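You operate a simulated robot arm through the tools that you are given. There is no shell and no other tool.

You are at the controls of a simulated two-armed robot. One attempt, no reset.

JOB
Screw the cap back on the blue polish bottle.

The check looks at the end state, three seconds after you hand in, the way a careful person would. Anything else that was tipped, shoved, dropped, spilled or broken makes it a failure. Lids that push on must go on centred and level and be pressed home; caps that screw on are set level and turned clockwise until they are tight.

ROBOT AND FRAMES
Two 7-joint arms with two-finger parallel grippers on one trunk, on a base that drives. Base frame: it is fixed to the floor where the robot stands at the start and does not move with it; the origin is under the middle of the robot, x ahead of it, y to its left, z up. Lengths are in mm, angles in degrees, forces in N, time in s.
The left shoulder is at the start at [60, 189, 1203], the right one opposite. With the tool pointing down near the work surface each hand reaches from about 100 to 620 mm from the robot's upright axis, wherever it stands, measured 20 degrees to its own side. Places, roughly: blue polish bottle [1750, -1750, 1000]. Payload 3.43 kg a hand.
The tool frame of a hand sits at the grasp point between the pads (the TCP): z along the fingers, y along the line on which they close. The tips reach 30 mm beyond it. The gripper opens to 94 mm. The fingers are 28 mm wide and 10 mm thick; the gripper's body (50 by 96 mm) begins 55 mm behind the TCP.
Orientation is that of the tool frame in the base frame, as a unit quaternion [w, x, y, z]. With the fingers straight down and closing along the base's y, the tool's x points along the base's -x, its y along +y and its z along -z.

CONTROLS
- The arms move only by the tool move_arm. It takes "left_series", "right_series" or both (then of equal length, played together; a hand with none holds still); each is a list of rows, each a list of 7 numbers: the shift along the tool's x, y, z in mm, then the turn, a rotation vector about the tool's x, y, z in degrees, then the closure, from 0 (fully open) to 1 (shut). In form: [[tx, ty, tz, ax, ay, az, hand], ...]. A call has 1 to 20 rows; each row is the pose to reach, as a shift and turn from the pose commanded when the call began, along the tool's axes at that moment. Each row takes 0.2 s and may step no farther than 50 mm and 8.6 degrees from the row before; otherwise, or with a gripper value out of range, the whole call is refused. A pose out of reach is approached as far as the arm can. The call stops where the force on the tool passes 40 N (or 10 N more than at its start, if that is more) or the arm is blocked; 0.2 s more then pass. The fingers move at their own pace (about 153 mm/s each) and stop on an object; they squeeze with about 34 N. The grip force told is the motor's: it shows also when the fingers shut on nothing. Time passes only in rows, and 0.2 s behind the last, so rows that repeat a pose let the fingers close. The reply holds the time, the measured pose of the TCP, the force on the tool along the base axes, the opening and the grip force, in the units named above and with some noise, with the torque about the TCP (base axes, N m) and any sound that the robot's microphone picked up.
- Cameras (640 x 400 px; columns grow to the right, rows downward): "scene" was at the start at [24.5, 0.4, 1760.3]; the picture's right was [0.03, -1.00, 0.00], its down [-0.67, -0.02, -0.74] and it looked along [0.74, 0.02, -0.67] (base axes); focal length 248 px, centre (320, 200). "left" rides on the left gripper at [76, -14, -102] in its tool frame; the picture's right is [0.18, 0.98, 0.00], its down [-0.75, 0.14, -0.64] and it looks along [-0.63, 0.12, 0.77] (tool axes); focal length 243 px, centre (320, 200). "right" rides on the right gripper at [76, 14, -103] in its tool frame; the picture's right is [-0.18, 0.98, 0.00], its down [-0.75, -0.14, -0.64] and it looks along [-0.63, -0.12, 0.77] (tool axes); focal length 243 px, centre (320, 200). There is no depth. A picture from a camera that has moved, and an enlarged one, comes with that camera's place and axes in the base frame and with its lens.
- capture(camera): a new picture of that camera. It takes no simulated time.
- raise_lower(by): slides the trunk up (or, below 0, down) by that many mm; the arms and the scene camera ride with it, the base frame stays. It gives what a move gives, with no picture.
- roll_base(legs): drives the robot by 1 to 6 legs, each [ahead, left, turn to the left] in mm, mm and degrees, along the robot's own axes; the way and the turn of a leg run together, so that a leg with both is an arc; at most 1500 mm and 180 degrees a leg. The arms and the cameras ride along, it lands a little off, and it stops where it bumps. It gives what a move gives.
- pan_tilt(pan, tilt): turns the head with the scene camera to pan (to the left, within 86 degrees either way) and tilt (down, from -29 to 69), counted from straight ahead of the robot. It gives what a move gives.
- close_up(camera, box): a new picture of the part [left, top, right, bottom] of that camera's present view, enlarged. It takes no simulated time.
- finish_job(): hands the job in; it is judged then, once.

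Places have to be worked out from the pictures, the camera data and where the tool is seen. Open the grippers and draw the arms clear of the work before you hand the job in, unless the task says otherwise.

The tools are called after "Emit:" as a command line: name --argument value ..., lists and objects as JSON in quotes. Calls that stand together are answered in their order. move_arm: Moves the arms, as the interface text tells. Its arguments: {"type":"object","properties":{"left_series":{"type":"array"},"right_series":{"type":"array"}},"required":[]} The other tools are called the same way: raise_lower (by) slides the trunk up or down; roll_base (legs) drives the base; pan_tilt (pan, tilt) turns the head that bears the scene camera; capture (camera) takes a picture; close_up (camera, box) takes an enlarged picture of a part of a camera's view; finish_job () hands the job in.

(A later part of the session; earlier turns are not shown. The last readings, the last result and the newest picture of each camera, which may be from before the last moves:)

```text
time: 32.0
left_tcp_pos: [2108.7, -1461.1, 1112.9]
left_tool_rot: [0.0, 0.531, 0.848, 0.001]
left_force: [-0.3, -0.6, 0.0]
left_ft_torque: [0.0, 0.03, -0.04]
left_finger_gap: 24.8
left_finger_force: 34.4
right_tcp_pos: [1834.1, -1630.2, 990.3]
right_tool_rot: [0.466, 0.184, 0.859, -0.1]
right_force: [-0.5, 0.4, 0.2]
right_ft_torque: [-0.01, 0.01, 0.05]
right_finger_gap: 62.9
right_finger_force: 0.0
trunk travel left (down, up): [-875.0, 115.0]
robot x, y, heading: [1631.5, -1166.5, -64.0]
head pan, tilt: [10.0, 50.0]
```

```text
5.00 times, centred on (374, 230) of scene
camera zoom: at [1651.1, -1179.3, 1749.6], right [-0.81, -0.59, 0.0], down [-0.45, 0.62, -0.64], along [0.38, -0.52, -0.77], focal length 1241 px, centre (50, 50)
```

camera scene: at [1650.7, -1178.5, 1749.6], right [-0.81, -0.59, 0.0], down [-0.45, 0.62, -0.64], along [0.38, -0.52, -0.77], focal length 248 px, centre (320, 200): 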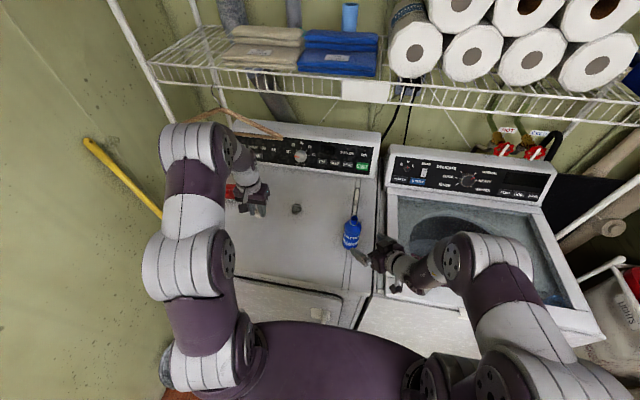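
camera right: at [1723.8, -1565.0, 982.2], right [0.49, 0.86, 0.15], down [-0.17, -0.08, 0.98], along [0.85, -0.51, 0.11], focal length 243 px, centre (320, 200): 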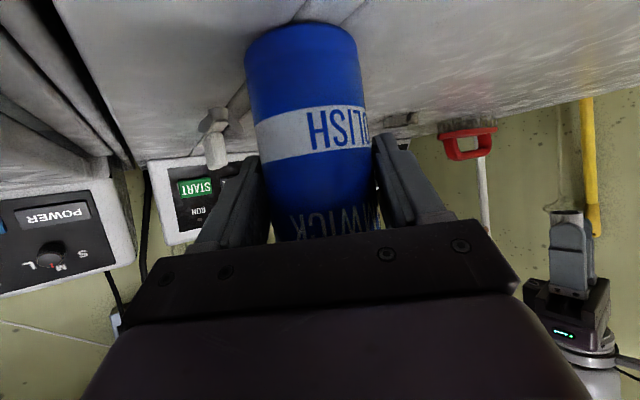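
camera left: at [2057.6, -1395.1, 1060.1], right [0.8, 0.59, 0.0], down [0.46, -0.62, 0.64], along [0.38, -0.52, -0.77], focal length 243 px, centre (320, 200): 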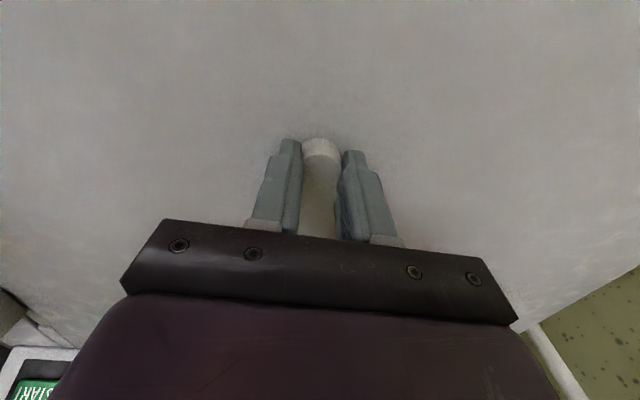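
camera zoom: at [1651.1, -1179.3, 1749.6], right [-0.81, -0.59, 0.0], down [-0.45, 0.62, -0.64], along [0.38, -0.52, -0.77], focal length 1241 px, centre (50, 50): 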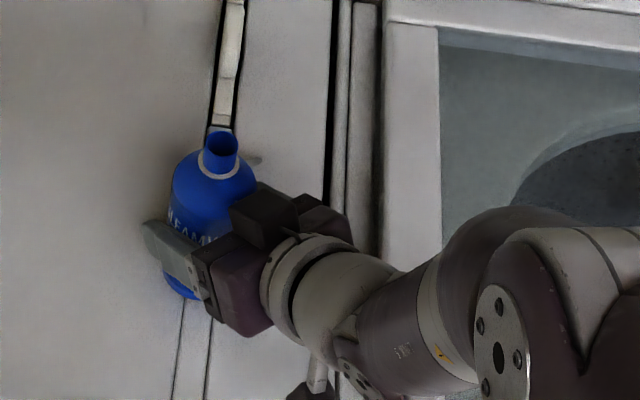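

The fingers straddle the bottle evenly and it hasn't moved. Closing to a full grip now.

Emit:
move_arm --right_series '[[0, 0, 0, 0, 0, 0, 0.38], [0, 0, 0, 0, 0, 0, 0.5], [0, 0, 0, 0, 0, 0, 1], [0, 0, 0, 0, 0, 0, 1]]'

Emit:
close_up --camera "scene" --box '[310, 190, 438, 270]'

Emit:
capture --camera "right"

```text
time: 33.0
left_tcp_pos: [2108.5, -1460.5, 1112.5]
left_tool_rot: [0.0, 0.53, 0.848, -0.001]
left_force: [-0.1, -0.1, -0.7]
left_ft_torque: [0.01, -0.01, 0.0]
left_finger_gap: 24.9
left_finger_force: 33.6
right_tcp_pos: [1834.8, -1629.9, 990.3]
right_tool_rot: [0.466, 0.183, 0.86, -0.099]
right_force: [-0.9, 0.5, 0.4]
right_ft_torque: [-0.01, 0.05, -0.04]
right_finger_gap: 59.9
right_finger_force: 33.7
trunk travel left (down, up): [-875.0, 115.0]
robot x, y, heading: [1634.2, -1171.4, -64.1]
head pan, tilt: [10.0, 50.0]
```

```text
5.00 times, centred on (374, 230) of scene
camera zoom: at [1650.6, -1178.9, 1749.6], right [-0.81, -0.59, 0.0], down [-0.45, 0.62, -0.64], along [0.38, -0.52, -0.77], focal length 1241 px, centre (50, 50)
```

zoom: 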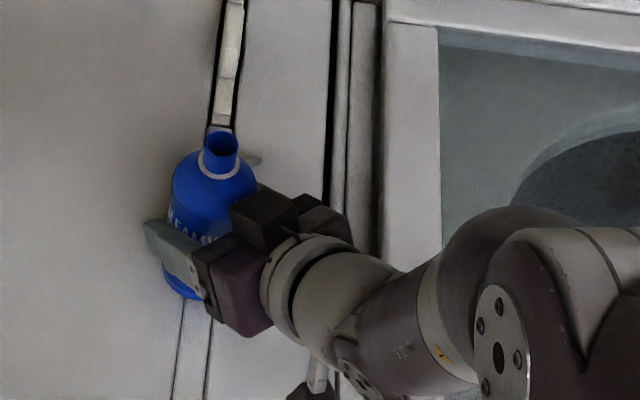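

```text
taken
camera right: at [1723.5, -1564.7, 982.3], right [0.49, 0.86, 0.15], down [-0.17, -0.08, 0.98], along [0.85, -0.51, 0.11], focal length 243 px, centre (320, 200)
```

right: 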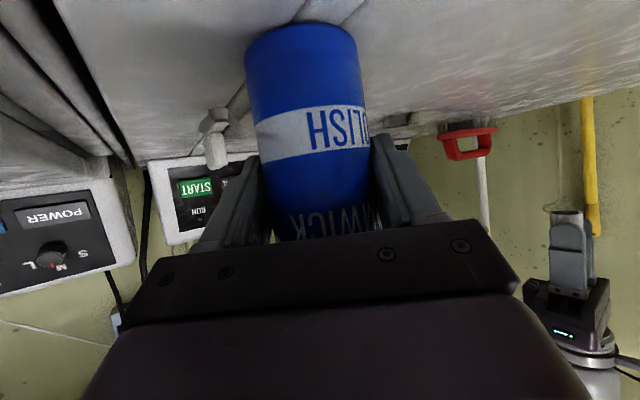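

Bottle held at 33.7 N and unmoved. Now I carry the cap up and over the bottle mouth, hovering with ~35 mm clearance.

Emit:
move_arm --left_series '[[0, 0, -25, 0, 0, 0, 1], [-2, -25, -45, 0, 0, 0, 1], [-6, -65, -45, 0, 0, 0, 1], [-10, -105, -45, 0, 0, 0, 1], [-14, -145, -45, 0, 0, 0, 1], [-18, -185, -45, 0, 0, 0, 1], [-22, -225, -45, 0, 0, 0, 1], [-26, -262, -45, 0, 0, 0, 1], [-30, -295, -45, 0, 0, 0, 1], [-32.6, -318, -45, 0, 0, 0, 1], [-32.6, -318, -45, 0, 0, 0, 1]]'

Emit:
capture --camera "left"

Emit:
capture --camera "scene"

```text
time: 35.4
left_tcp_pos: [1835.7, -1626.7, 1156.8]
left_tool_rot: [-0.001, 0.53, 0.848, 0.001]
left_force: [0.2, -0.2, 0.0]
left_ft_torque: [-0.02, -0.03, 0.01]
left_finger_gap: 24.8
left_finger_force: 34.3
right_tcp_pos: [1834.1, -1631.1, 991.5]
right_tool_rot: [0.467, 0.183, 0.86, -0.099]
right_force: [-0.5, 0.6, 0.1]
right_ft_torque: [-0.03, 0.07, 0.0]
right_finger_gap: 60.3
right_finger_force: 33.6
trunk travel left (down, up): [-875.0, 115.0]
robot x, y, heading: [1629.8, -1171.7, -64.3]
head pan, tilt: [10.0, 50.0]
```

```text
taken
camera left: at [1786.6, -1564.0, 1257.6], right [0.8, 0.59, 0.0], down [0.46, -0.62, 0.64], along [0.38, -0.52, -0.77], focal length 243 px, centre (320, 200)
```

left: 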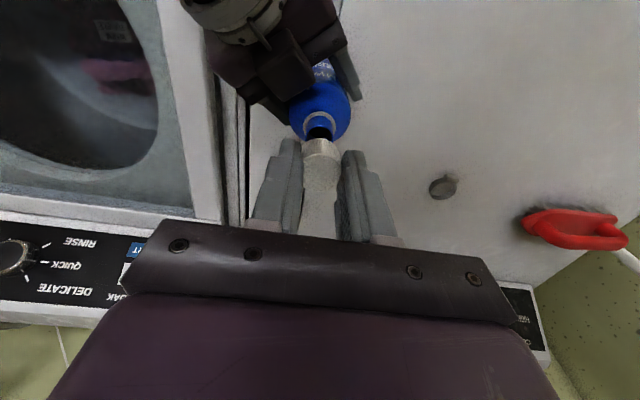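

```text
taken
camera scene: at [1650.8, -1179.0, 1749.6], right [-0.81, -0.59, 0.0], down [-0.45, 0.62, -0.64], along [0.38, -0.52, -0.77], focal length 248 px, centre (320, 200)
```

scene: 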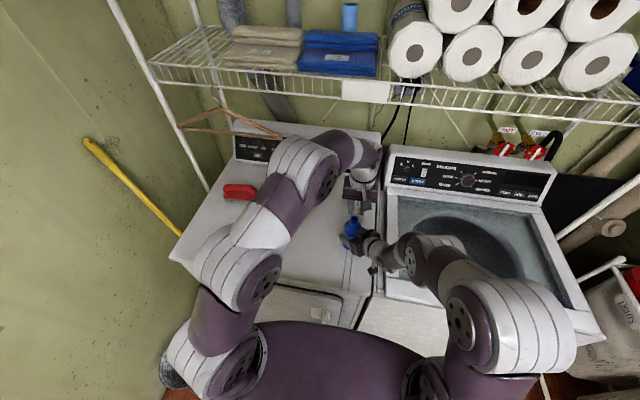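

The cap hovers over the mouth. I'll check alignment with close-ups from the left and scene cameras.

Emit:
close_up --camera "left" --box '[272, 90, 368, 150]'

Emit:
close_up --camera "scene" --box '[328, 190, 376, 220]'

Emit:
close_up --camera "scene" --box '[320, 190, 384, 245]'

```text
6.67 times, centred on (320, 120) of left
camera zoom: at [1786.6, -1564.0, 1257.6], right [0.8, 0.59, 0.0], down [0.46, -0.62, 0.64], along [0.38, -0.52, -0.77], focal length 1618 px, centre (320, 733)
```

zoom: 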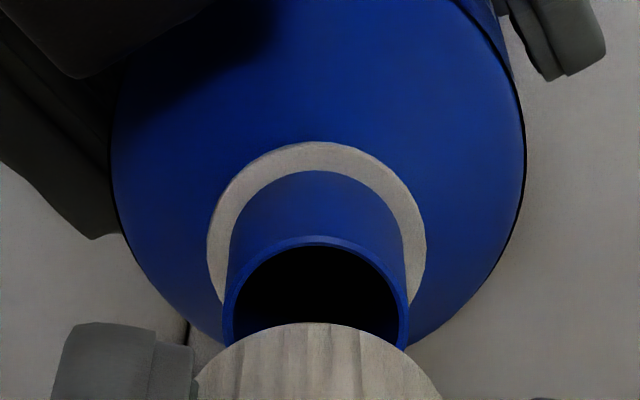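

```text
13.33 times, centred on (352, 205) of scene
camera zoom: at [1650.8, -1179.0, 1749.6], right [-0.81, -0.59, 0.0], down [-0.45, 0.62, -0.64], along [0.38, -0.52, -0.77], focal length 3310 px, centre (-107, 133)
```

zoom: 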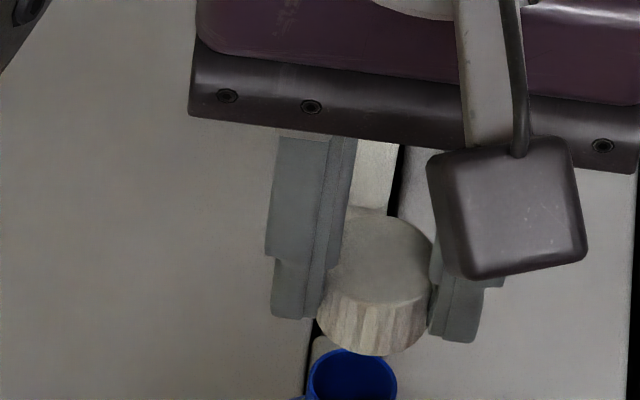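

```text
7.27 times, centred on (352, 218) of scene
camera zoom: at [1650.8, -1179.0, 1749.6], right [-0.81, -0.59, 0.0], down [-0.45, 0.62, -0.64], along [0.38, -0.52, -0.77], focal length 1806 px, centre (87, 73)
```

zoom: 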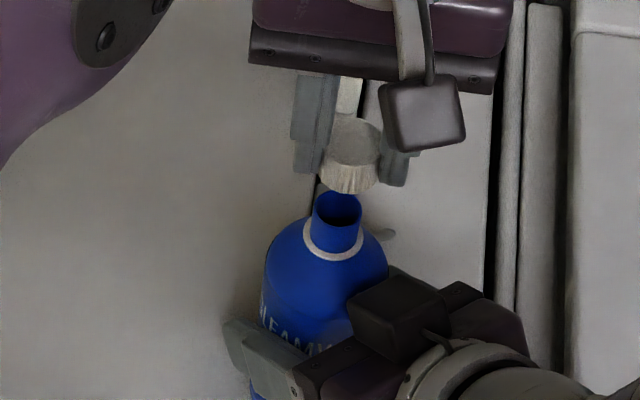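

From these views the mouth is ~4–5 mm further forward than the cap. I'll shift forward 4.5 mm and pre-rotate the left hand 85° counter-clockwise (for turning room), which also gives a sideways view for alignment.

Emit:
move_arm --left_series '[[-2, 0, 0, 0, 0, -8.5, 1], [-4.5, 0, 0, 0, 0, -17, 1], [-4.5, 0, 0, 0, 0, -25.5, 1], [-4.5, 0, 0, 0, 0, -34, 1], [-4.5, 0, 0, 0, 0, -42.5, 1], [-4.5, 0, 0, 0, 0, -51, 1], [-4.5, 0, 0, 0, 0, -59.5, 1], [-4.5, 0, 0, 0, 0, -68, 1], [-4.5, 0, 0, 0, 0, -76.5, 1], [-4.5, 0, 0, 0, 0, -85, 1], [-4.5, 0, 0, 0, 0, -85, 1]]'

Emit:
capture --camera "left"

Emit:
capture --camera "scene"

Emit:
close_up --camera "scene" --box '[320, 190, 384, 230]'

```text
time: 37.8
left_tcp_pos: [1836.7, -1629.7, 1156.2]
left_tool_rot: [0.0, -0.182, 0.983, 0.0]
left_force: [0.6, -0.6, 0.3]
left_ft_torque: [0.02, -0.05, 0.01]
left_finger_gap: 24.7
left_finger_force: 33.9
right_tcp_pos: [1833.8, -1629.9, 990.7]
right_tool_rot: [0.467, 0.183, 0.86, -0.1]
right_force: [-0.9, -1.5, 0.4]
right_ft_torque: [-0.11, 0.06, -0.01]
right_finger_gap: 60.1
right_finger_force: 33.9
trunk travel left (down, up): [-875.0, 115.0]
robot x, y, heading: [1628.3, -1168.3, -64.1]
head pan, tilt: [10.0, 50.0]
```

```text
taken
camera left: at [1769.1, -1670.6, 1256.8], right [-0.52, 0.85, 0.0], down [0.65, 0.4, 0.64], along [0.55, 0.34, -0.77], focal length 243 px, centre (320, 200)
```

left: 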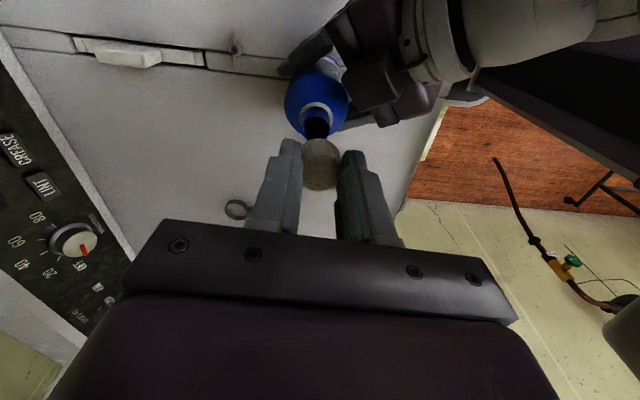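

```text
taken
camera scene: at [1650.4, -1179.1, 1749.6], right [-0.81, -0.59, 0.0], down [-0.45, 0.62, -0.64], along [0.38, -0.52, -0.77], focal length 248 px, centre (320, 200)
```

scene: 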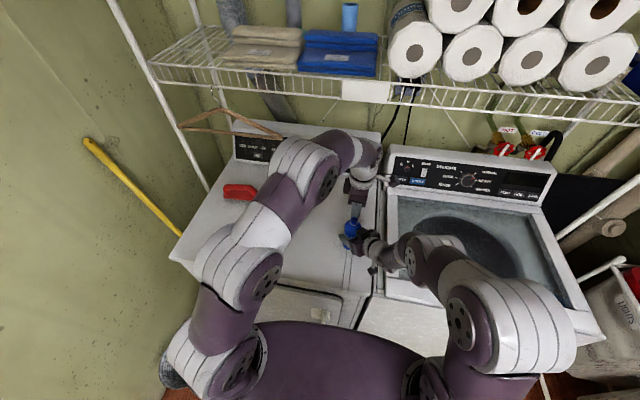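

```text
10.00 times, centred on (352, 210) of scene
camera zoom: at [1650.4, -1179.1, 1749.6], right [-0.81, -0.59, 0.0], down [-0.45, 0.62, -0.64], along [0.38, -0.52, -0.77], focal length 2483 px, centre (0, 100)
```

zoom: 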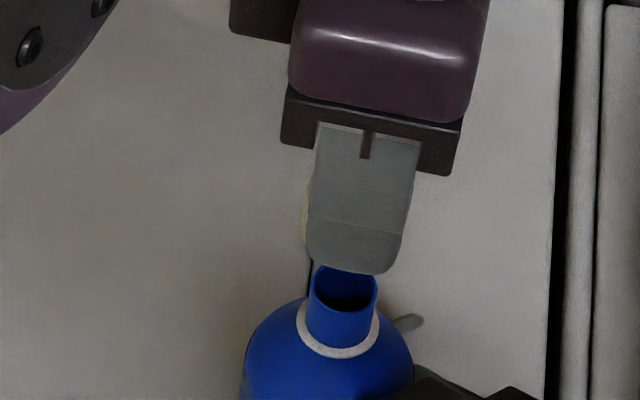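

The turn is within the joint range. Close-up from the left camera for sideways alignment.

Emit:
close_up --camera "left" --box '[272, 80, 368, 140]'

Emit:
close_up --camera "left" --box '[256, 120, 384, 200]'

```text
6.67 times, centred on (320, 110) of left
camera zoom: at [1769.1, -1670.6, 1256.8], right [-0.52, 0.85, 0.0], down [0.65, 0.4, 0.64], along [0.55, 0.34, -0.77], focal length 1618 px, centre (320, 800)
```

zoom: 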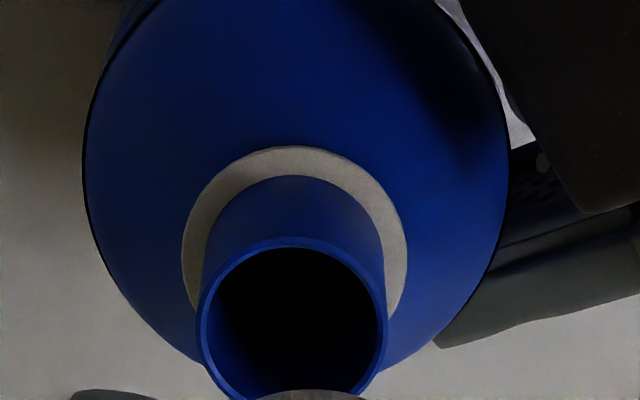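

```text
5.00 times, centred on (320, 160) of left
camera zoom: at [1769.1, -1670.6, 1256.8], right [-0.52, 0.85, 0.0], down [0.65, 0.4, 0.64], along [0.55, 0.34, -0.77], focal length 1213 px, centre (320, 400)
```

zoom: 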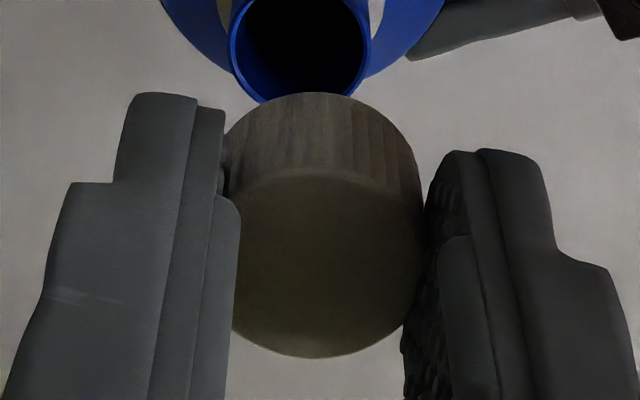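

Seen sideways, the mouth is still ~4.2 mm forward (robust), and its height appears nearer 1080. I'll correct and descend 31 mm to leave a small gap, then recheck.

Emit:
move_arm --left_series '[[0, -4.2, 0, 0, 0, 0, 1], [0, -4.2, 15, 0, 0, 0, 1], [0, -4.2, 26, 0, 0, 0, 1], [0, -4.2, 31, 0, 0, 0, 1], [0, -4.2, 31, 0, 0, 0, 1]]'

Emit:
close_up --camera "left" --box '[256, 100, 384, 180]'

Emit:
close_up --camera "scene" --box '[328, 200, 376, 230]'

```text
time: 39.0
left_tcp_pos: [1840.8, -1633.9, 1124.0]
left_tool_rot: [0.001, -0.181, 0.983, 0.0]
left_force: [0.1, 0.5, -0.7]
left_ft_torque: [-0.01, 0.01, 0.02]
left_finger_gap: 24.9
left_finger_force: 33.6
right_tcp_pos: [1833.9, -1630.4, 989.6]
right_tool_rot: [0.467, 0.184, 0.859, -0.1]
right_force: [-1.4, -0.3, 1.1]
right_ft_torque: [-0.09, 0.05, -0.04]
right_finger_gap: 59.9
right_finger_force: 33.7
trunk travel left (down, up): [-875.0, 115.0]
robot x, y, heading: [1630.4, -1171.6, -64.0]
head pan, tilt: [10.0, 50.0]
```

```text
5.00 times, centred on (320, 140) of left
camera zoom: at [1771.4, -1675.1, 1225.2], right [-0.52, 0.85, 0.0], down [0.65, 0.4, 0.64], along [0.55, 0.34, -0.77], focal length 1213 px, centre (320, 500)
```

zoom: 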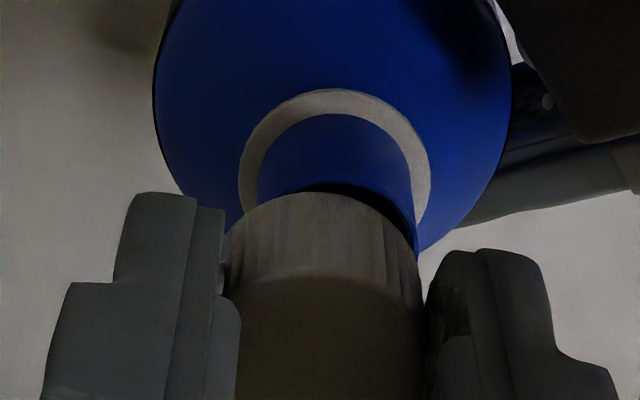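

```text
13.33 times, centred on (352, 215) of scene
camera zoom: at [1650.4, -1178.9, 1749.6], right [-0.81, -0.59, 0.0], down [-0.45, 0.62, -0.64], along [0.38, -0.52, -0.77], focal length 3310 px, centre (-107, 0)
```

zoom: 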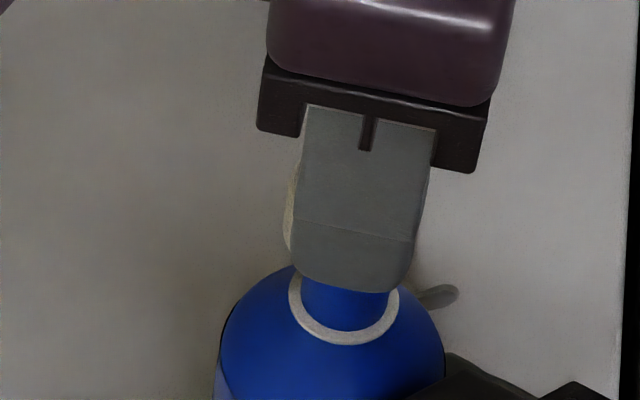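

At this small gap the neck sits ~3 mm toward image-right of the cap (tool +y). I'll correct by 3 mm and look again.

Emit:
move_arm --left_series '[[0, 1.5, 0, 0, 0, 0, 1], [0, 3, 0, 0, 0, 0, 1], [0, 3, 0, 0, 0, 0, 1]]'

Emit:
close_up --camera "left" --box '[272, 105, 368, 165]'

Emit:
close_up --camera "scene" --box '[328, 200, 376, 230]'

```text
time: 39.8
left_tcp_pos: [1837.4, -1630.8, 1126.4]
left_tool_rot: [-0.001, -0.181, 0.983, 0.0]
left_force: [0.8, 0.7, -0.2]
left_ft_torque: [-0.01, -0.02, -0.03]
left_finger_gap: 24.8
left_finger_force: 33.9
right_tcp_pos: [1834.0, -1629.8, 991.0]
right_tool_rot: [0.467, 0.183, 0.859, -0.1]
right_force: [-1.1, 0.7, 0.6]
right_ft_torque: [-0.08, 0.08, -0.03]
right_finger_gap: 59.8
right_finger_force: 34.0
trunk travel left (down, up): [-875.0, 115.0]
robot x, y, heading: [1632.1, -1167.3, -64.2]
head pan, tilt: [10.0, 50.0]
```

```text
6.67 times, centred on (320, 135) of left
camera zoom: at [1770.1, -1671.7, 1225.8], right [-0.52, 0.85, 0.0], down [0.65, 0.4, 0.64], along [0.55, 0.34, -0.77], focal length 1618 px, centre (320, 633)
```

zoom: 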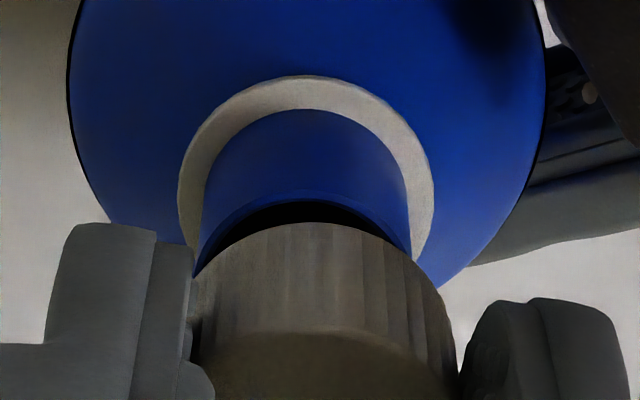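

```text
13.33 times, centred on (352, 215) of scene
camera zoom: at [1650.4, -1178.9, 1749.6], right [-0.81, -0.59, 0.0], down [-0.45, 0.62, -0.64], along [0.38, -0.52, -0.77], focal length 3310 px, centre (-107, 0)
```

zoom: 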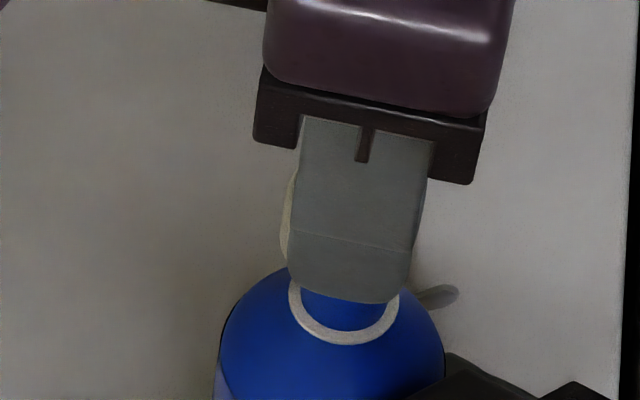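

Re-reading the geometry (vertical lines vanish at column 320 and the cap axis sits at ~319), the neck is now ~1.5 mm toward tool −y. I'll correct −1.4 mm, then rotate back to yaw 0 for the orthogonal check.

Emit:
move_arm --left_series '[[0, -1.4, 0, 0, 0, 0, 1], [0, -1.4, 0, 0, 0, 0, 1]]'

Emit:
close_up --camera "left" --box '[272, 105, 368, 165]'

Emit:
move_arm --left_series '[[0, 0, 0, 0, 0, 8.5, 1], [0, 0, 0, 0, 0, 17, 1], [0, 0, 0, 0, 0, 25.5, 1], [0, 0, 0, 0, 0, 34, 1], [0, 0, 0, 0, 0, 42.5, 1], [0, 0, 0, 0, 0, 51, 1], [0, 0, 0, 0, 0, 59.5, 1], [0, 0, 0, 0, 0, 68, 1], [0, 0, 0, 0, 0, 76.5, 1], [0, 0, 0, 0, 0, 85, 1], [0, 0, 0, 0, 0, 85, 1]]'

Emit:
close_up --camera "left" --box '[272, 105, 368, 165]'

Emit:
close_up --camera "scene" --box '[328, 200, 376, 230]'

```text
time: 40.4
left_tcp_pos: [1839.1, -1633.4, 1123.9]
left_tool_rot: [0.001, -0.181, 0.983, 0.0]
left_force: [0.2, 0.2, -0.5]
left_ft_torque: [-0.03, -0.02, -0.01]
left_finger_gap: 24.9
left_finger_force: 33.7
right_tcp_pos: [1833.6, -1630.2, 990.3]
right_tool_rot: [0.466, 0.184, 0.859, -0.101]
right_force: [-1.0, -0.2, 2.1]
right_ft_torque: [-0.08, 0.09, -0.03]
right_finger_gap: 60.0
right_finger_force: 34.2
trunk travel left (down, up): [-875.0, 115.0]
robot x, y, heading: [1632.7, -1171.7, -64.1]
head pan, tilt: [10.0, 50.0]
```

```text
6.67 times, centred on (320, 135) of left
camera zoom: at [1770.3, -1673.5, 1225.5], right [-0.52, 0.85, 0.0], down [0.65, 0.4, 0.64], along [0.55, 0.34, -0.77], focal length 1618 px, centre (320, 633)
```

zoom: 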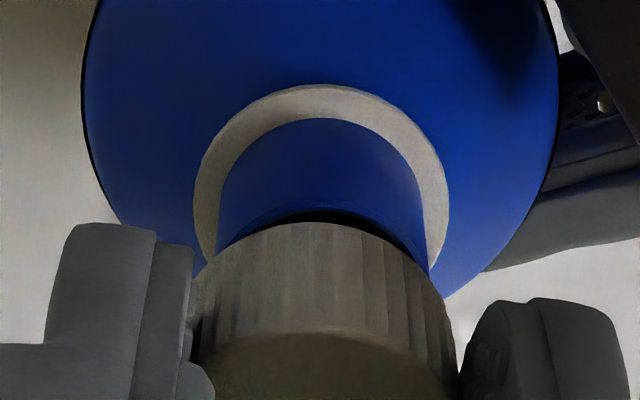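

```text
time: 42.8
left_tcp_pos: [1839.0, -1632.6, 1125.6]
left_tool_rot: [0.0, 0.532, 0.847, 0.0]
left_force: [-0.6, 0.0, 0.2]
left_ft_torque: [-0.01, -0.01, -0.03]
left_finger_gap: 24.8
left_finger_force: 34.8
right_tcp_pos: [1834.2, -1629.2, 990.8]
right_tool_rot: [0.466, 0.184, 0.86, -0.1]
right_force: [-1.7, -0.3, 1.1]
right_ft_torque: [-0.11, 0.04, -0.02]
right_finger_gap: 59.8
right_finger_force: 33.7
trunk travel left (down, up): [-875.0, 115.0]
robot x, y, heading: [1626.1, -1166.7, -64.2]
head pan, tilt: [10.0, 50.0]
```

```text
6.67 times, centred on (320, 135) of left
camera zoom: at [1790.9, -1570.6, 1225.3], right [0.8, 0.59, 0.0], down [0.46, -0.62, 0.64], along [0.38, -0.52, -0.77], focal length 1618 px, centre (320, 633)
```

zoom: 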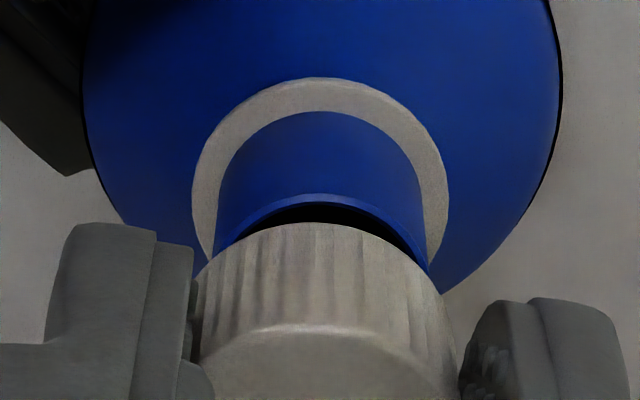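

```text
13.33 times, centred on (352, 215) of scene
camera zoom: at [1650.3, -1179.0, 1749.6], right [-0.81, -0.59, 0.0], down [-0.45, 0.62, -0.64], along [0.38, -0.52, -0.77], focal length 3310 px, centre (-107, 0)
```

zoom: 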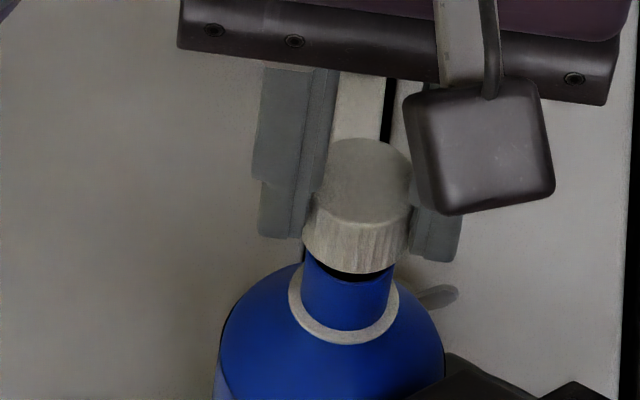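

Both orthogonal views now show the neck and body centred at column ~321, matching the cap axis — aligned within ~0.3 mm. I rotate back −85° to have turning room and descend 6 mm.

Emit:
move_arm --left_series '[[0, 0, 0, 0, 0, -8.5, 1], [0, 0, 0, 0, 0, -17, 1], [0, 0, 0, 0, 0, -25.5, 1], [0, 0, 0, 0, 0, -34, 1], [0, 0, 0, 0, 0, -42.5, 1], [0, 0, 0, 0, 0, -51, 1], [0, 0, 0, 0, 0, -59.5, 1], [0, 0, 0, 0, 0, -68, 1], [0, 0, 0, 0, 0, -76.5, 1], [0, 0, 0, 0, 0, -85, 1], [0, 0, 0, 0, 0, -85, 1], [0, 0, 3, 0, 0, -85, 1], [0, 0, 6, 0, 0, -85, 1], [0, 0, 6, 0, 0, -85, 1]]'

Emit:
close_up --camera "left" --box '[272, 105, 368, 165]'

Emit:
close_up --camera "scene" --box '[328, 200, 376, 230]'

```text
time: 45.8
left_tcp_pos: [1838.4, -1632.3, 1121.2]
left_tool_rot: [0.0, -0.181, 0.983, -0.002]
left_force: [-1.8, 8.5, 35.7]
left_ft_torque: [0.3, 0.25, -0.07]
left_finger_gap: 25.0
left_finger_force: 34.4
right_tcp_pos: [1833.6, -1629.6, 990.3]
right_tool_rot: [0.466, 0.184, 0.86, -0.1]
right_force: [6.1, -15.8, -15.0]
right_ft_torque: [0.03, -0.32, 0.06]
right_finger_gap: 59.9
right_finger_force: 33.9
trunk travel left (down, up): [-875.0, 115.0]
robot x, y, heading: [1633.0, -1167.5, -64.2]
head pan, tilt: [10.0, 50.0]
```

```text
6.67 times, centred on (320, 135) of left
camera zoom: at [1770.0, -1673.0, 1222.4], right [-0.52, 0.85, 0.0], down [0.65, 0.4, 0.64], along [0.55, 0.33, -0.77], focal length 1618 px, centre (320, 633)
```

zoom: 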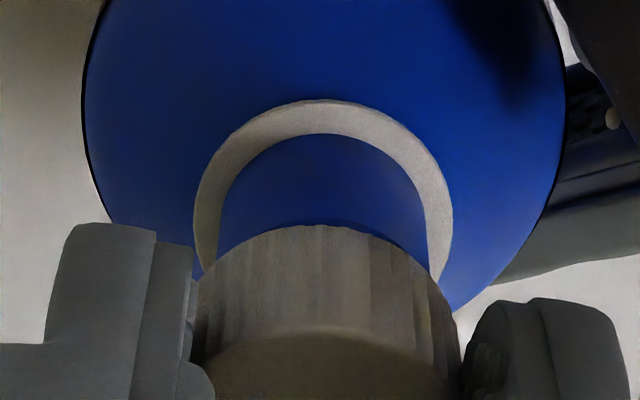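

```text
13.33 times, centred on (352, 215) of scene
camera zoom: at [1650.5, -1178.2, 1749.9], right [-0.81, -0.59, 0.0], down [-0.45, 0.62, -0.64], along [0.38, -0.52, -0.77], focal length 3310 px, centre (-107, 0)
```

zoom: 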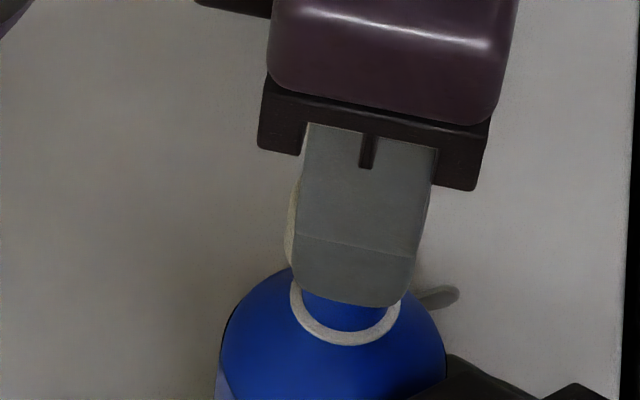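

Contact: the cap bottom meets the mouth at TCP z≈1121 with ~36 N. I'll ease the push to roughly 15 N and turn clockwise 85°, watching force, torque and height.

Emit:
move_arm --left_series '[[0, 0, -1.5, 0, 0, 0, 1], [0, 0, -1.5, 0, 0, 8.5, 1], [0, 0, -1.5, 0, 0, 17, 1], [0, 0, -1.5, 0, 0, 25.5, 1], [0, 0, -1.5, 0, 0, 34, 1], [0, 0, -1.5, 0, 0, 42.5, 1], [0, 0, -1.5, 0, 0, 51, 1], [0, 0, -1.5, 0, 0, 59.5, 1], [0, 0, -1.5, 0, 0, 68, 1], [0, 0, -1.5, 0, 0, 76.5, 1], [0, 0, -1.5, 0, 0, 85, 1]]'

Emit:
close_up --camera "left" --box '[272, 105, 368, 165]'

Emit:
close_up --camera "scene" --box '[328, 200, 376, 230]'

```text
time: 48.2
left_tcp_pos: [1838.1, -1631.3, 1119.6]
left_tool_rot: [-0.001, 0.532, 0.847, 0.0]
left_force: [-1.1, -3.5, 16.3]
left_ft_torque: [-0.06, 0.09, 0.03]
left_finger_gap: 24.8
left_finger_force: 34.1
right_tcp_pos: [1833.0, -1628.4, 990.6]
right_tool_rot: [0.466, 0.183, 0.86, -0.1]
right_force: [1.7, 5.8, -4.4]
right_ft_torque: [-0.07, 0.07, 0.0]
right_finger_gap: 60.0
right_finger_force: 34.5
trunk travel left (down, up): [-875.0, 115.0]
robot x, y, heading: [1628.4, -1167.4, -64.3]
head pan, tilt: [10.0, 50.0]
```

```text
6.67 times, centred on (320, 135) of left
camera zoom: at [1789.9, -1569.2, 1221.4], right [0.81, 0.59, 0.0], down [0.45, -0.62, 0.64], along [0.38, -0.52, -0.77], focal length 1618 px, centre (320, 633)
```

zoom: 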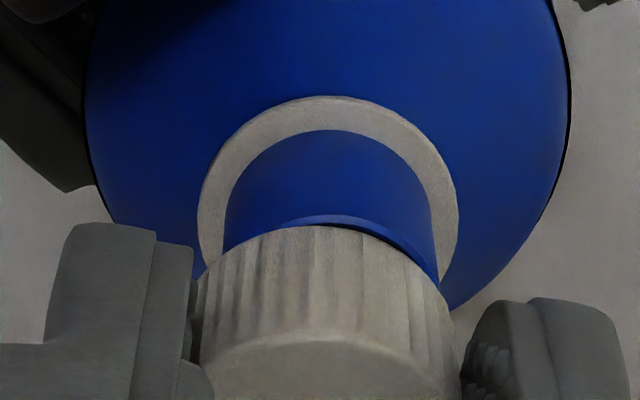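

```text
13.33 times, centred on (352, 215) of scene
camera zoom: at [1650.1, -1177.2, 1749.6], right [-0.81, -0.59, 0.0], down [-0.45, 0.62, -0.64], along [0.38, -0.52, -0.77], focal length 3310 px, centre (-107, 0)
```

zoom: 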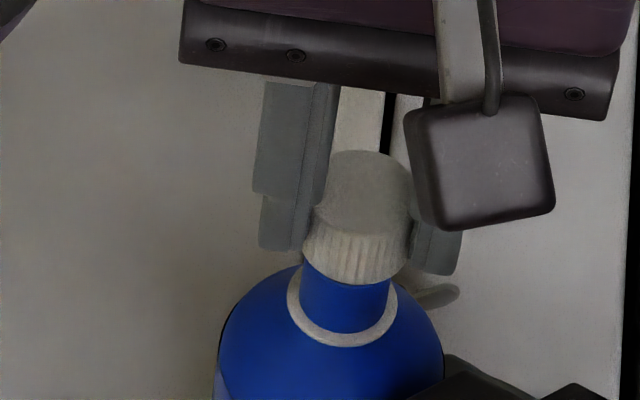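

Contact occurred but the cap hasn't clearly engaged; the neck now appears ~0.9 mm left of the cap axis. I'll lift 4 mm clear and recheck alignment in this view.

Emit:
move_arm --left_series '[[0, 0, -3, 0, 0, 0, 1], [0, 0, -5, 0, 0, 0, 1], [0, 0, -5, 0, 0, 0, 1]]'

Emit:
close_up --camera "left" --box '[272, 105, 368, 165]'

Emit:
close_up --camera "scene" --box '[328, 200, 376, 230]'

Emit:
capture --camera "right"

```text
time: 49.0
left_tcp_pos: [1839.4, -1632.6, 1125.7]
left_tool_rot: [0.0, 0.53, 0.848, 0.0]
left_force: [-0.3, -0.1, -0.5]
left_ft_torque: [-0.03, -0.03, -0.01]
left_finger_gap: 24.5
left_finger_force: 34.1
right_tcp_pos: [1833.6, -1630.2, 991.5]
right_tool_rot: [0.467, 0.184, 0.859, -0.1]
right_force: [-1.3, 0.6, 0.7]
right_ft_torque: [0.11, 0.07, 0.04]
right_finger_gap: 59.9
right_finger_force: 34.3
trunk travel left (down, up): [-875.0, 115.0]
robot x, y, heading: [1631.1, -1167.8, -64.1]
head pan, tilt: [10.0, 50.0]
```

```text
6.67 times, centred on (320, 135) of left
camera zoom: at [1790.3, -1571.4, 1226.3], right [0.8, 0.59, 0.0], down [0.46, -0.62, 0.64], along [0.38, -0.51, -0.77], focal length 1618 px, centre (320, 633)
```

zoom: 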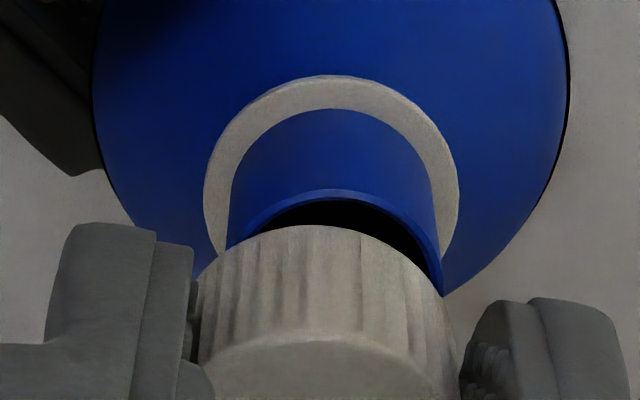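

```text
13.33 times, centred on (352, 215) of scene
camera zoom: at [1650.6, -1179.1, 1749.6], right [-0.81, -0.59, 0.0], down [-0.45, 0.62, -0.64], along [0.38, -0.52, -0.77], focal length 3310 px, centre (-107, 0)
```

zoom: 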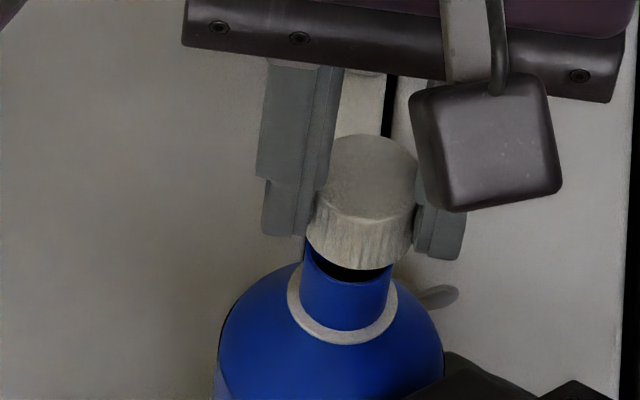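

```text
taken
camera right: at [1723.7, -1565.1, 982.5], right [0.49, 0.86, 0.15], down [-0.18, -0.08, 0.98], along [0.85, -0.51, 0.11], focal length 243 px, centre (320, 200)
```

right: 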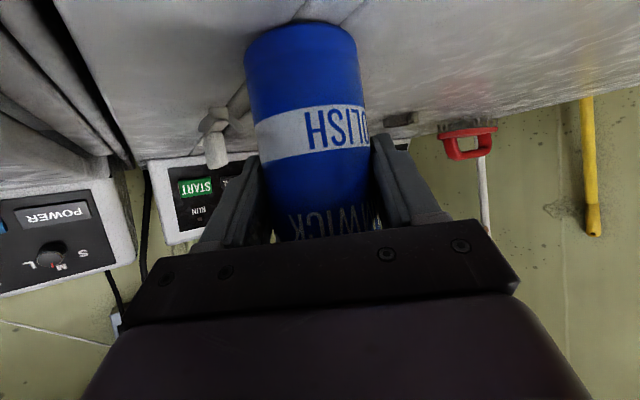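

The gap is open again and both cameras agree the neck is ~1.1 mm to the left of the cap. I'll shift +1.1 mm in tool y, then rotate −85° and verify the other axis.

Emit:
move_arm --left_series '[[0, 1.1, 0, 0, 0, 0, 1], [0, 1.1, 0, 0, 0, 0, 1]]'

Emit:
close_up --camera "left" --box '[272, 105, 368, 165]'

Emit:
close_up --camera "left" --box '[272, 135, 368, 195]'

Emit:
move_arm --left_series '[[0, 0, 0, 0, 0, -8.5, 1], [0, 0, 0, 0, 0, -17, 1], [0, 0, 0, 0, 0, -25.5, 1], [0, 0, 0, 0, 0, -34, 1], [0, 0, 0, 0, 0, -42.5, 1], [0, 0, 0, 0, 0, -51, 1], [0, 0, 0, 0, 0, -59.5, 1], [0, 0, 0, 0, 0, -68, 1], [0, 0, 0, 0, 0, -76.5, 1], [0, 0, 0, 0, 0, -85, 1], [0, 0, 0, 0, 0, -90, 1], [0, 0, 0, 0, 0, -90, 1]]'

Emit:
close_up --camera "left" --box '[272, 105, 368, 165]'

Emit:
close_up --camera "left" --box '[272, 135, 368, 195]'

```text
time: 49.6
left_tcp_pos: [1839.6, -1632.5, 1126.8]
left_tool_rot: [-0.001, 0.531, 0.848, 0.001]
left_force: [0.9, -0.2, 0.4]
left_ft_torque: [-0.02, -0.02, -0.02]
left_finger_gap: 24.8
left_finger_force: 34.0
right_tcp_pos: [1834.8, -1630.1, 990.9]
right_tool_rot: [0.467, 0.183, 0.859, -0.1]
right_force: [0.7, -0.5, 0.2]
right_ft_torque: [-0.01, -0.03, -0.05]
right_finger_gap: 59.7
right_finger_force: 34.0
trunk travel left (down, up): [-875.0, 115.0]
robot x, y, heading: [1631.2, -1168.3, -64.1]
head pan, tilt: [10.0, 50.0]
```

```text
6.67 times, centred on (320, 135) of left
camera zoom: at [1790.7, -1570.5, 1226.6], right [0.8, 0.59, 0.0], down [0.46, -0.62, 0.64], along [0.38, -0.52, -0.77], focal length 1618 px, centre (320, 633)
```

zoom: 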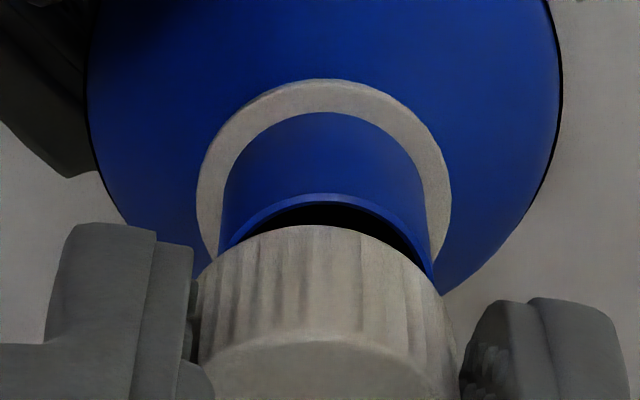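

```text
6.67 times, centred on (320, 165) of left
camera zoom: at [1790.7, -1570.5, 1226.6], right [0.8, 0.59, 0.0], down [0.46, -0.62, 0.64], along [0.38, -0.52, -0.77], focal length 1618 px, centre (320, 433)
```

zoom: 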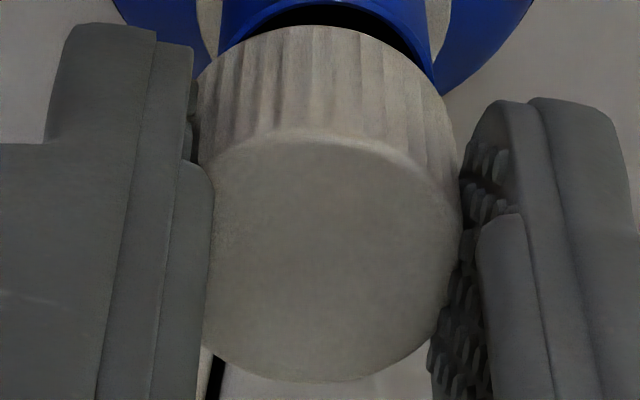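

```text
time: 52.2
left_tcp_pos: [1839.6, -1632.8, 1127.1]
left_tool_rot: [0.0, -0.225, 0.974, 0.0]
left_force: [0.2, 0.3, -0.3]
left_ft_torque: [0.02, 0.01, 0.04]
left_finger_gap: 24.5
left_finger_force: 34.1
right_tcp_pos: [1834.3, -1629.4, 991.2]
right_tool_rot: [0.467, 0.184, 0.859, -0.1]
right_force: [1.0, -2.4, 4.9]
right_ft_torque: [-0.05, -0.02, 0.0]
right_finger_gap: 59.8
right_finger_force: 34.0
trunk travel left (down, up): [-875.0, 115.0]
robot x, y, heading: [1634.7, -1166.3, -64.1]
head pan, tilt: [10.0, 50.0]
```

```text
6.67 times, centred on (320, 135) of left
camera zoom: at [1775.2, -1679.3, 1227.4], right [-0.6, 0.8, 0.0], down [0.62, 0.46, 0.64], along [0.51, 0.38, -0.77], focal length 1618 px, centre (320, 633)
```

zoom: 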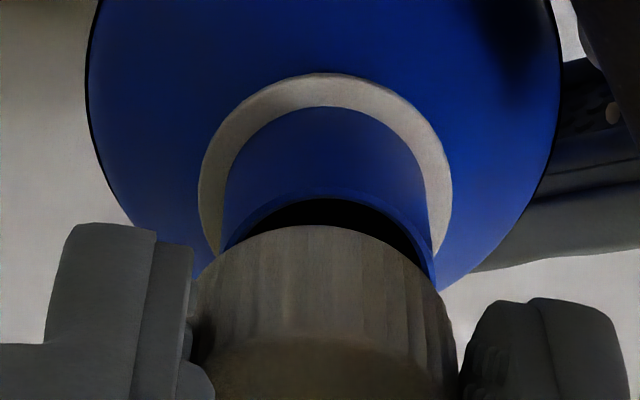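

```text
6.67 times, centred on (320, 165) of left
camera zoom: at [1775.2, -1679.3, 1227.4], right [-0.6, 0.8, 0.0], down [0.62, 0.46, 0.64], along [0.51, 0.38, -0.77], focal length 1618 px, centre (320, 433)
```

zoom: 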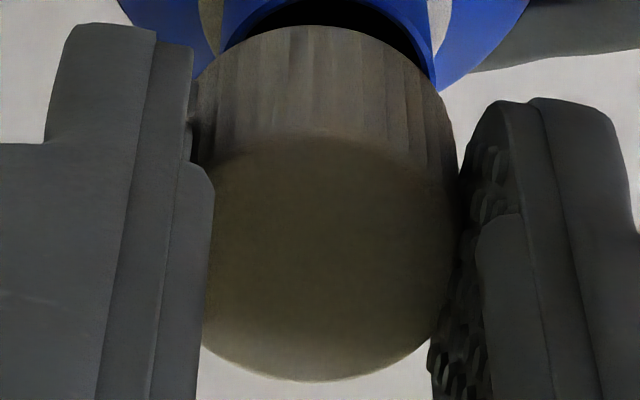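

Both views now look near-concentric with a small residual. I'll take tighter close-ups of the cap rim and mouth to measure it.

Emit:
close_up --camera "left" --box '[296, 125, 344, 155]'

Emit:
close_up --camera "scene" --box '[328, 200, 376, 230]'

```text
13.33 times, centred on (320, 140) of left
camera zoom: at [1775.2, -1679.3, 1227.4], right [-0.6, 0.8, 0.0], down [0.62, 0.46, 0.64], along [0.51, 0.38, -0.77], focal length 3235 px, centre (320, 1000)
```

zoom: 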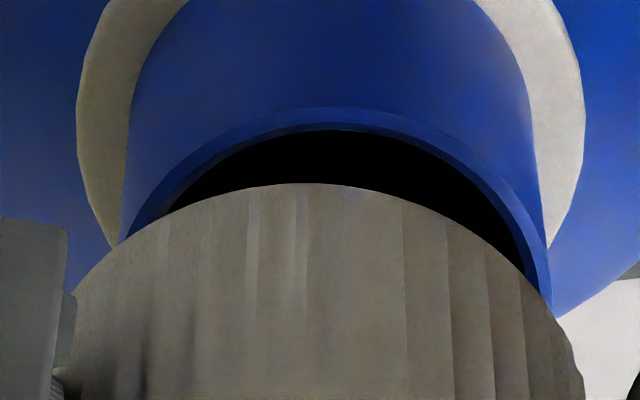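

```text
13.33 times, centred on (352, 215) of scene
camera zoom: at [1650.6, -1179.1, 1749.7], right [-0.81, -0.59, 0.0], down [-0.45, 0.62, -0.64], along [0.38, -0.52, -0.77], focal length 3310 px, centre (-107, 0)
```

zoom: 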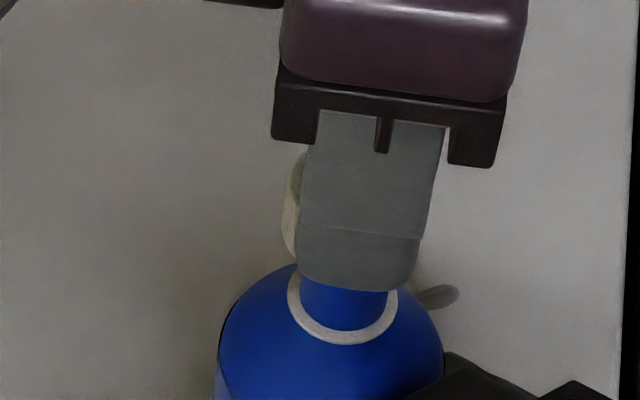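

The tight view shows the mouth centre ~1.4 mm toward tool +y of the cap centre, and the yaw-0 view showed a similar offset to the left. I'll shift [−1.1, +1.4] mm and recheck.

Emit:
move_arm --left_series '[[-1.1, 1.4, 0, 0, 0, 0, 1], [-1.1, 1.4, 0, 0, 0, 0, 1], [-1.1, 1.4, 0, 0, 0, 0, 1]]'

Emit:
close_up --camera "left" --box '[296, 125, 344, 155]'

Emit:
move_arm --left_series '[[0, 0, 0, 0, 0, 8.5, 1], [0, 0, 0, 0, 0, 17, 1], [0, 0, 0, 0, 0, 25.5, 1], [0, 0, 0, 0, 0, 34, 1], [0, 0, 0, 0, 0, 42.5, 1], [0, 0, 0, 0, 0, 51, 1], [0, 0, 0, 0, 0, 59.5, 1], [0, 0, 0, 0, 0, 68, 1], [0, 0, 0, 0, 0, 76.5, 1], [0, 0, 0, 0, 0, 85, 1], [0, 0, 0, 0, 0, 90, 1], [0, 0, 0, 0, 0, 90, 1]]'

Emit:
close_up --camera "left" --box '[296, 125, 344, 155]'

Emit:
close_up --camera "scene" --box '[328, 200, 376, 230]'

```text
time: 53.0
left_tcp_pos: [1839.4, -1630.4, 1125.5]
left_tool_rot: [-0.001, -0.224, 0.975, 0.001]
left_force: [0.2, -0.3, 0.2]
left_ft_torque: [0.02, -0.01, 0.0]
left_finger_gap: 24.9
left_finger_force: 34.2
right_tcp_pos: [1834.5, -1630.6, 991.1]
right_tool_rot: [0.467, 0.183, 0.859, -0.099]
right_force: [0.2, -2.1, 4.6]
right_ft_torque: [-0.07, -0.01, 0.01]
right_finger_gap: 60.0
right_finger_force: 34.1
trunk travel left (down, up): [-875.0, 115.0]
robot x, y, heading: [1628.8, -1172.0, -64.0]
head pan, tilt: [10.0, 50.0]
```

```text
13.33 times, centred on (320, 140) of left
camera zoom: at [1775.2, -1676.6, 1227.2], right [-0.59, 0.8, 0.0], down [0.62, 0.46, 0.64], along [0.52, 0.38, -0.77], focal length 3235 px, centre (320, 1000)
```

zoom: 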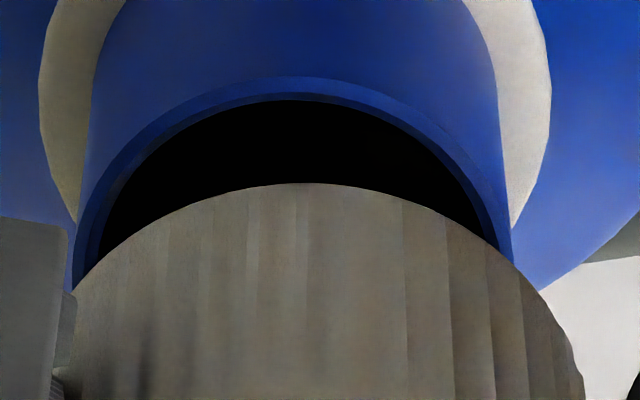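

```text
time: 55.6
left_tcp_pos: [1838.7, -1630.4, 1125.4]
left_tool_rot: [0.0, 0.532, 0.847, 0.001]
left_force: [-0.1, 0.1, 0.6]
left_ft_torque: [0.0, 0.02, -0.01]
left_finger_gap: 24.8
left_finger_force: 34.3
right_tcp_pos: [1834.7, -1630.4, 990.3]
right_tool_rot: [0.467, 0.183, 0.859, -0.099]
right_force: [0.2, -2.2, 5.2]
right_ft_torque: [-0.1, 0.06, -0.02]
right_finger_gap: 59.9
right_finger_force: 34.2
trunk travel left (down, up): [-875.0, 115.0]
robot x, y, heading: [1632.1, -1169.7, -64.0]
head pan, tilt: [10.0, 50.0]
```

```text
13.33 times, centred on (320, 140) of left
camera zoom: at [1791.6, -1568.0, 1226.2], right [0.8, 0.59, 0.0], down [0.46, -0.62, 0.64], along [0.38, -0.52, -0.77], focal length 3235 px, centre (320, 1000)
```

zoom: 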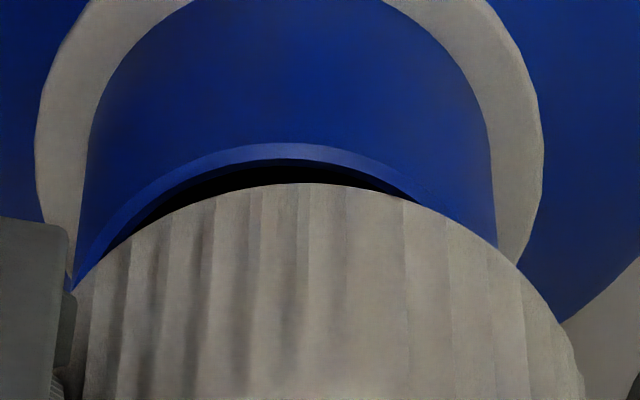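

```text
13.33 times, centred on (352, 215) of scene
camera zoom: at [1650.5, -1178.9, 1749.6], right [-0.81, -0.59, 0.0], down [-0.45, 0.62, -0.64], along [0.38, -0.52, -0.77], focal length 3310 px, centre (-107, 0)
```

zoom: 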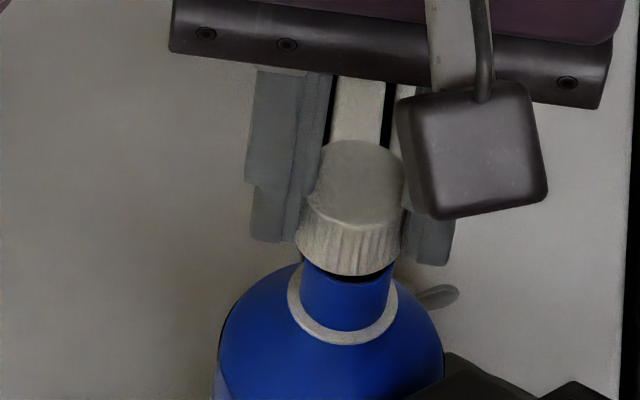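

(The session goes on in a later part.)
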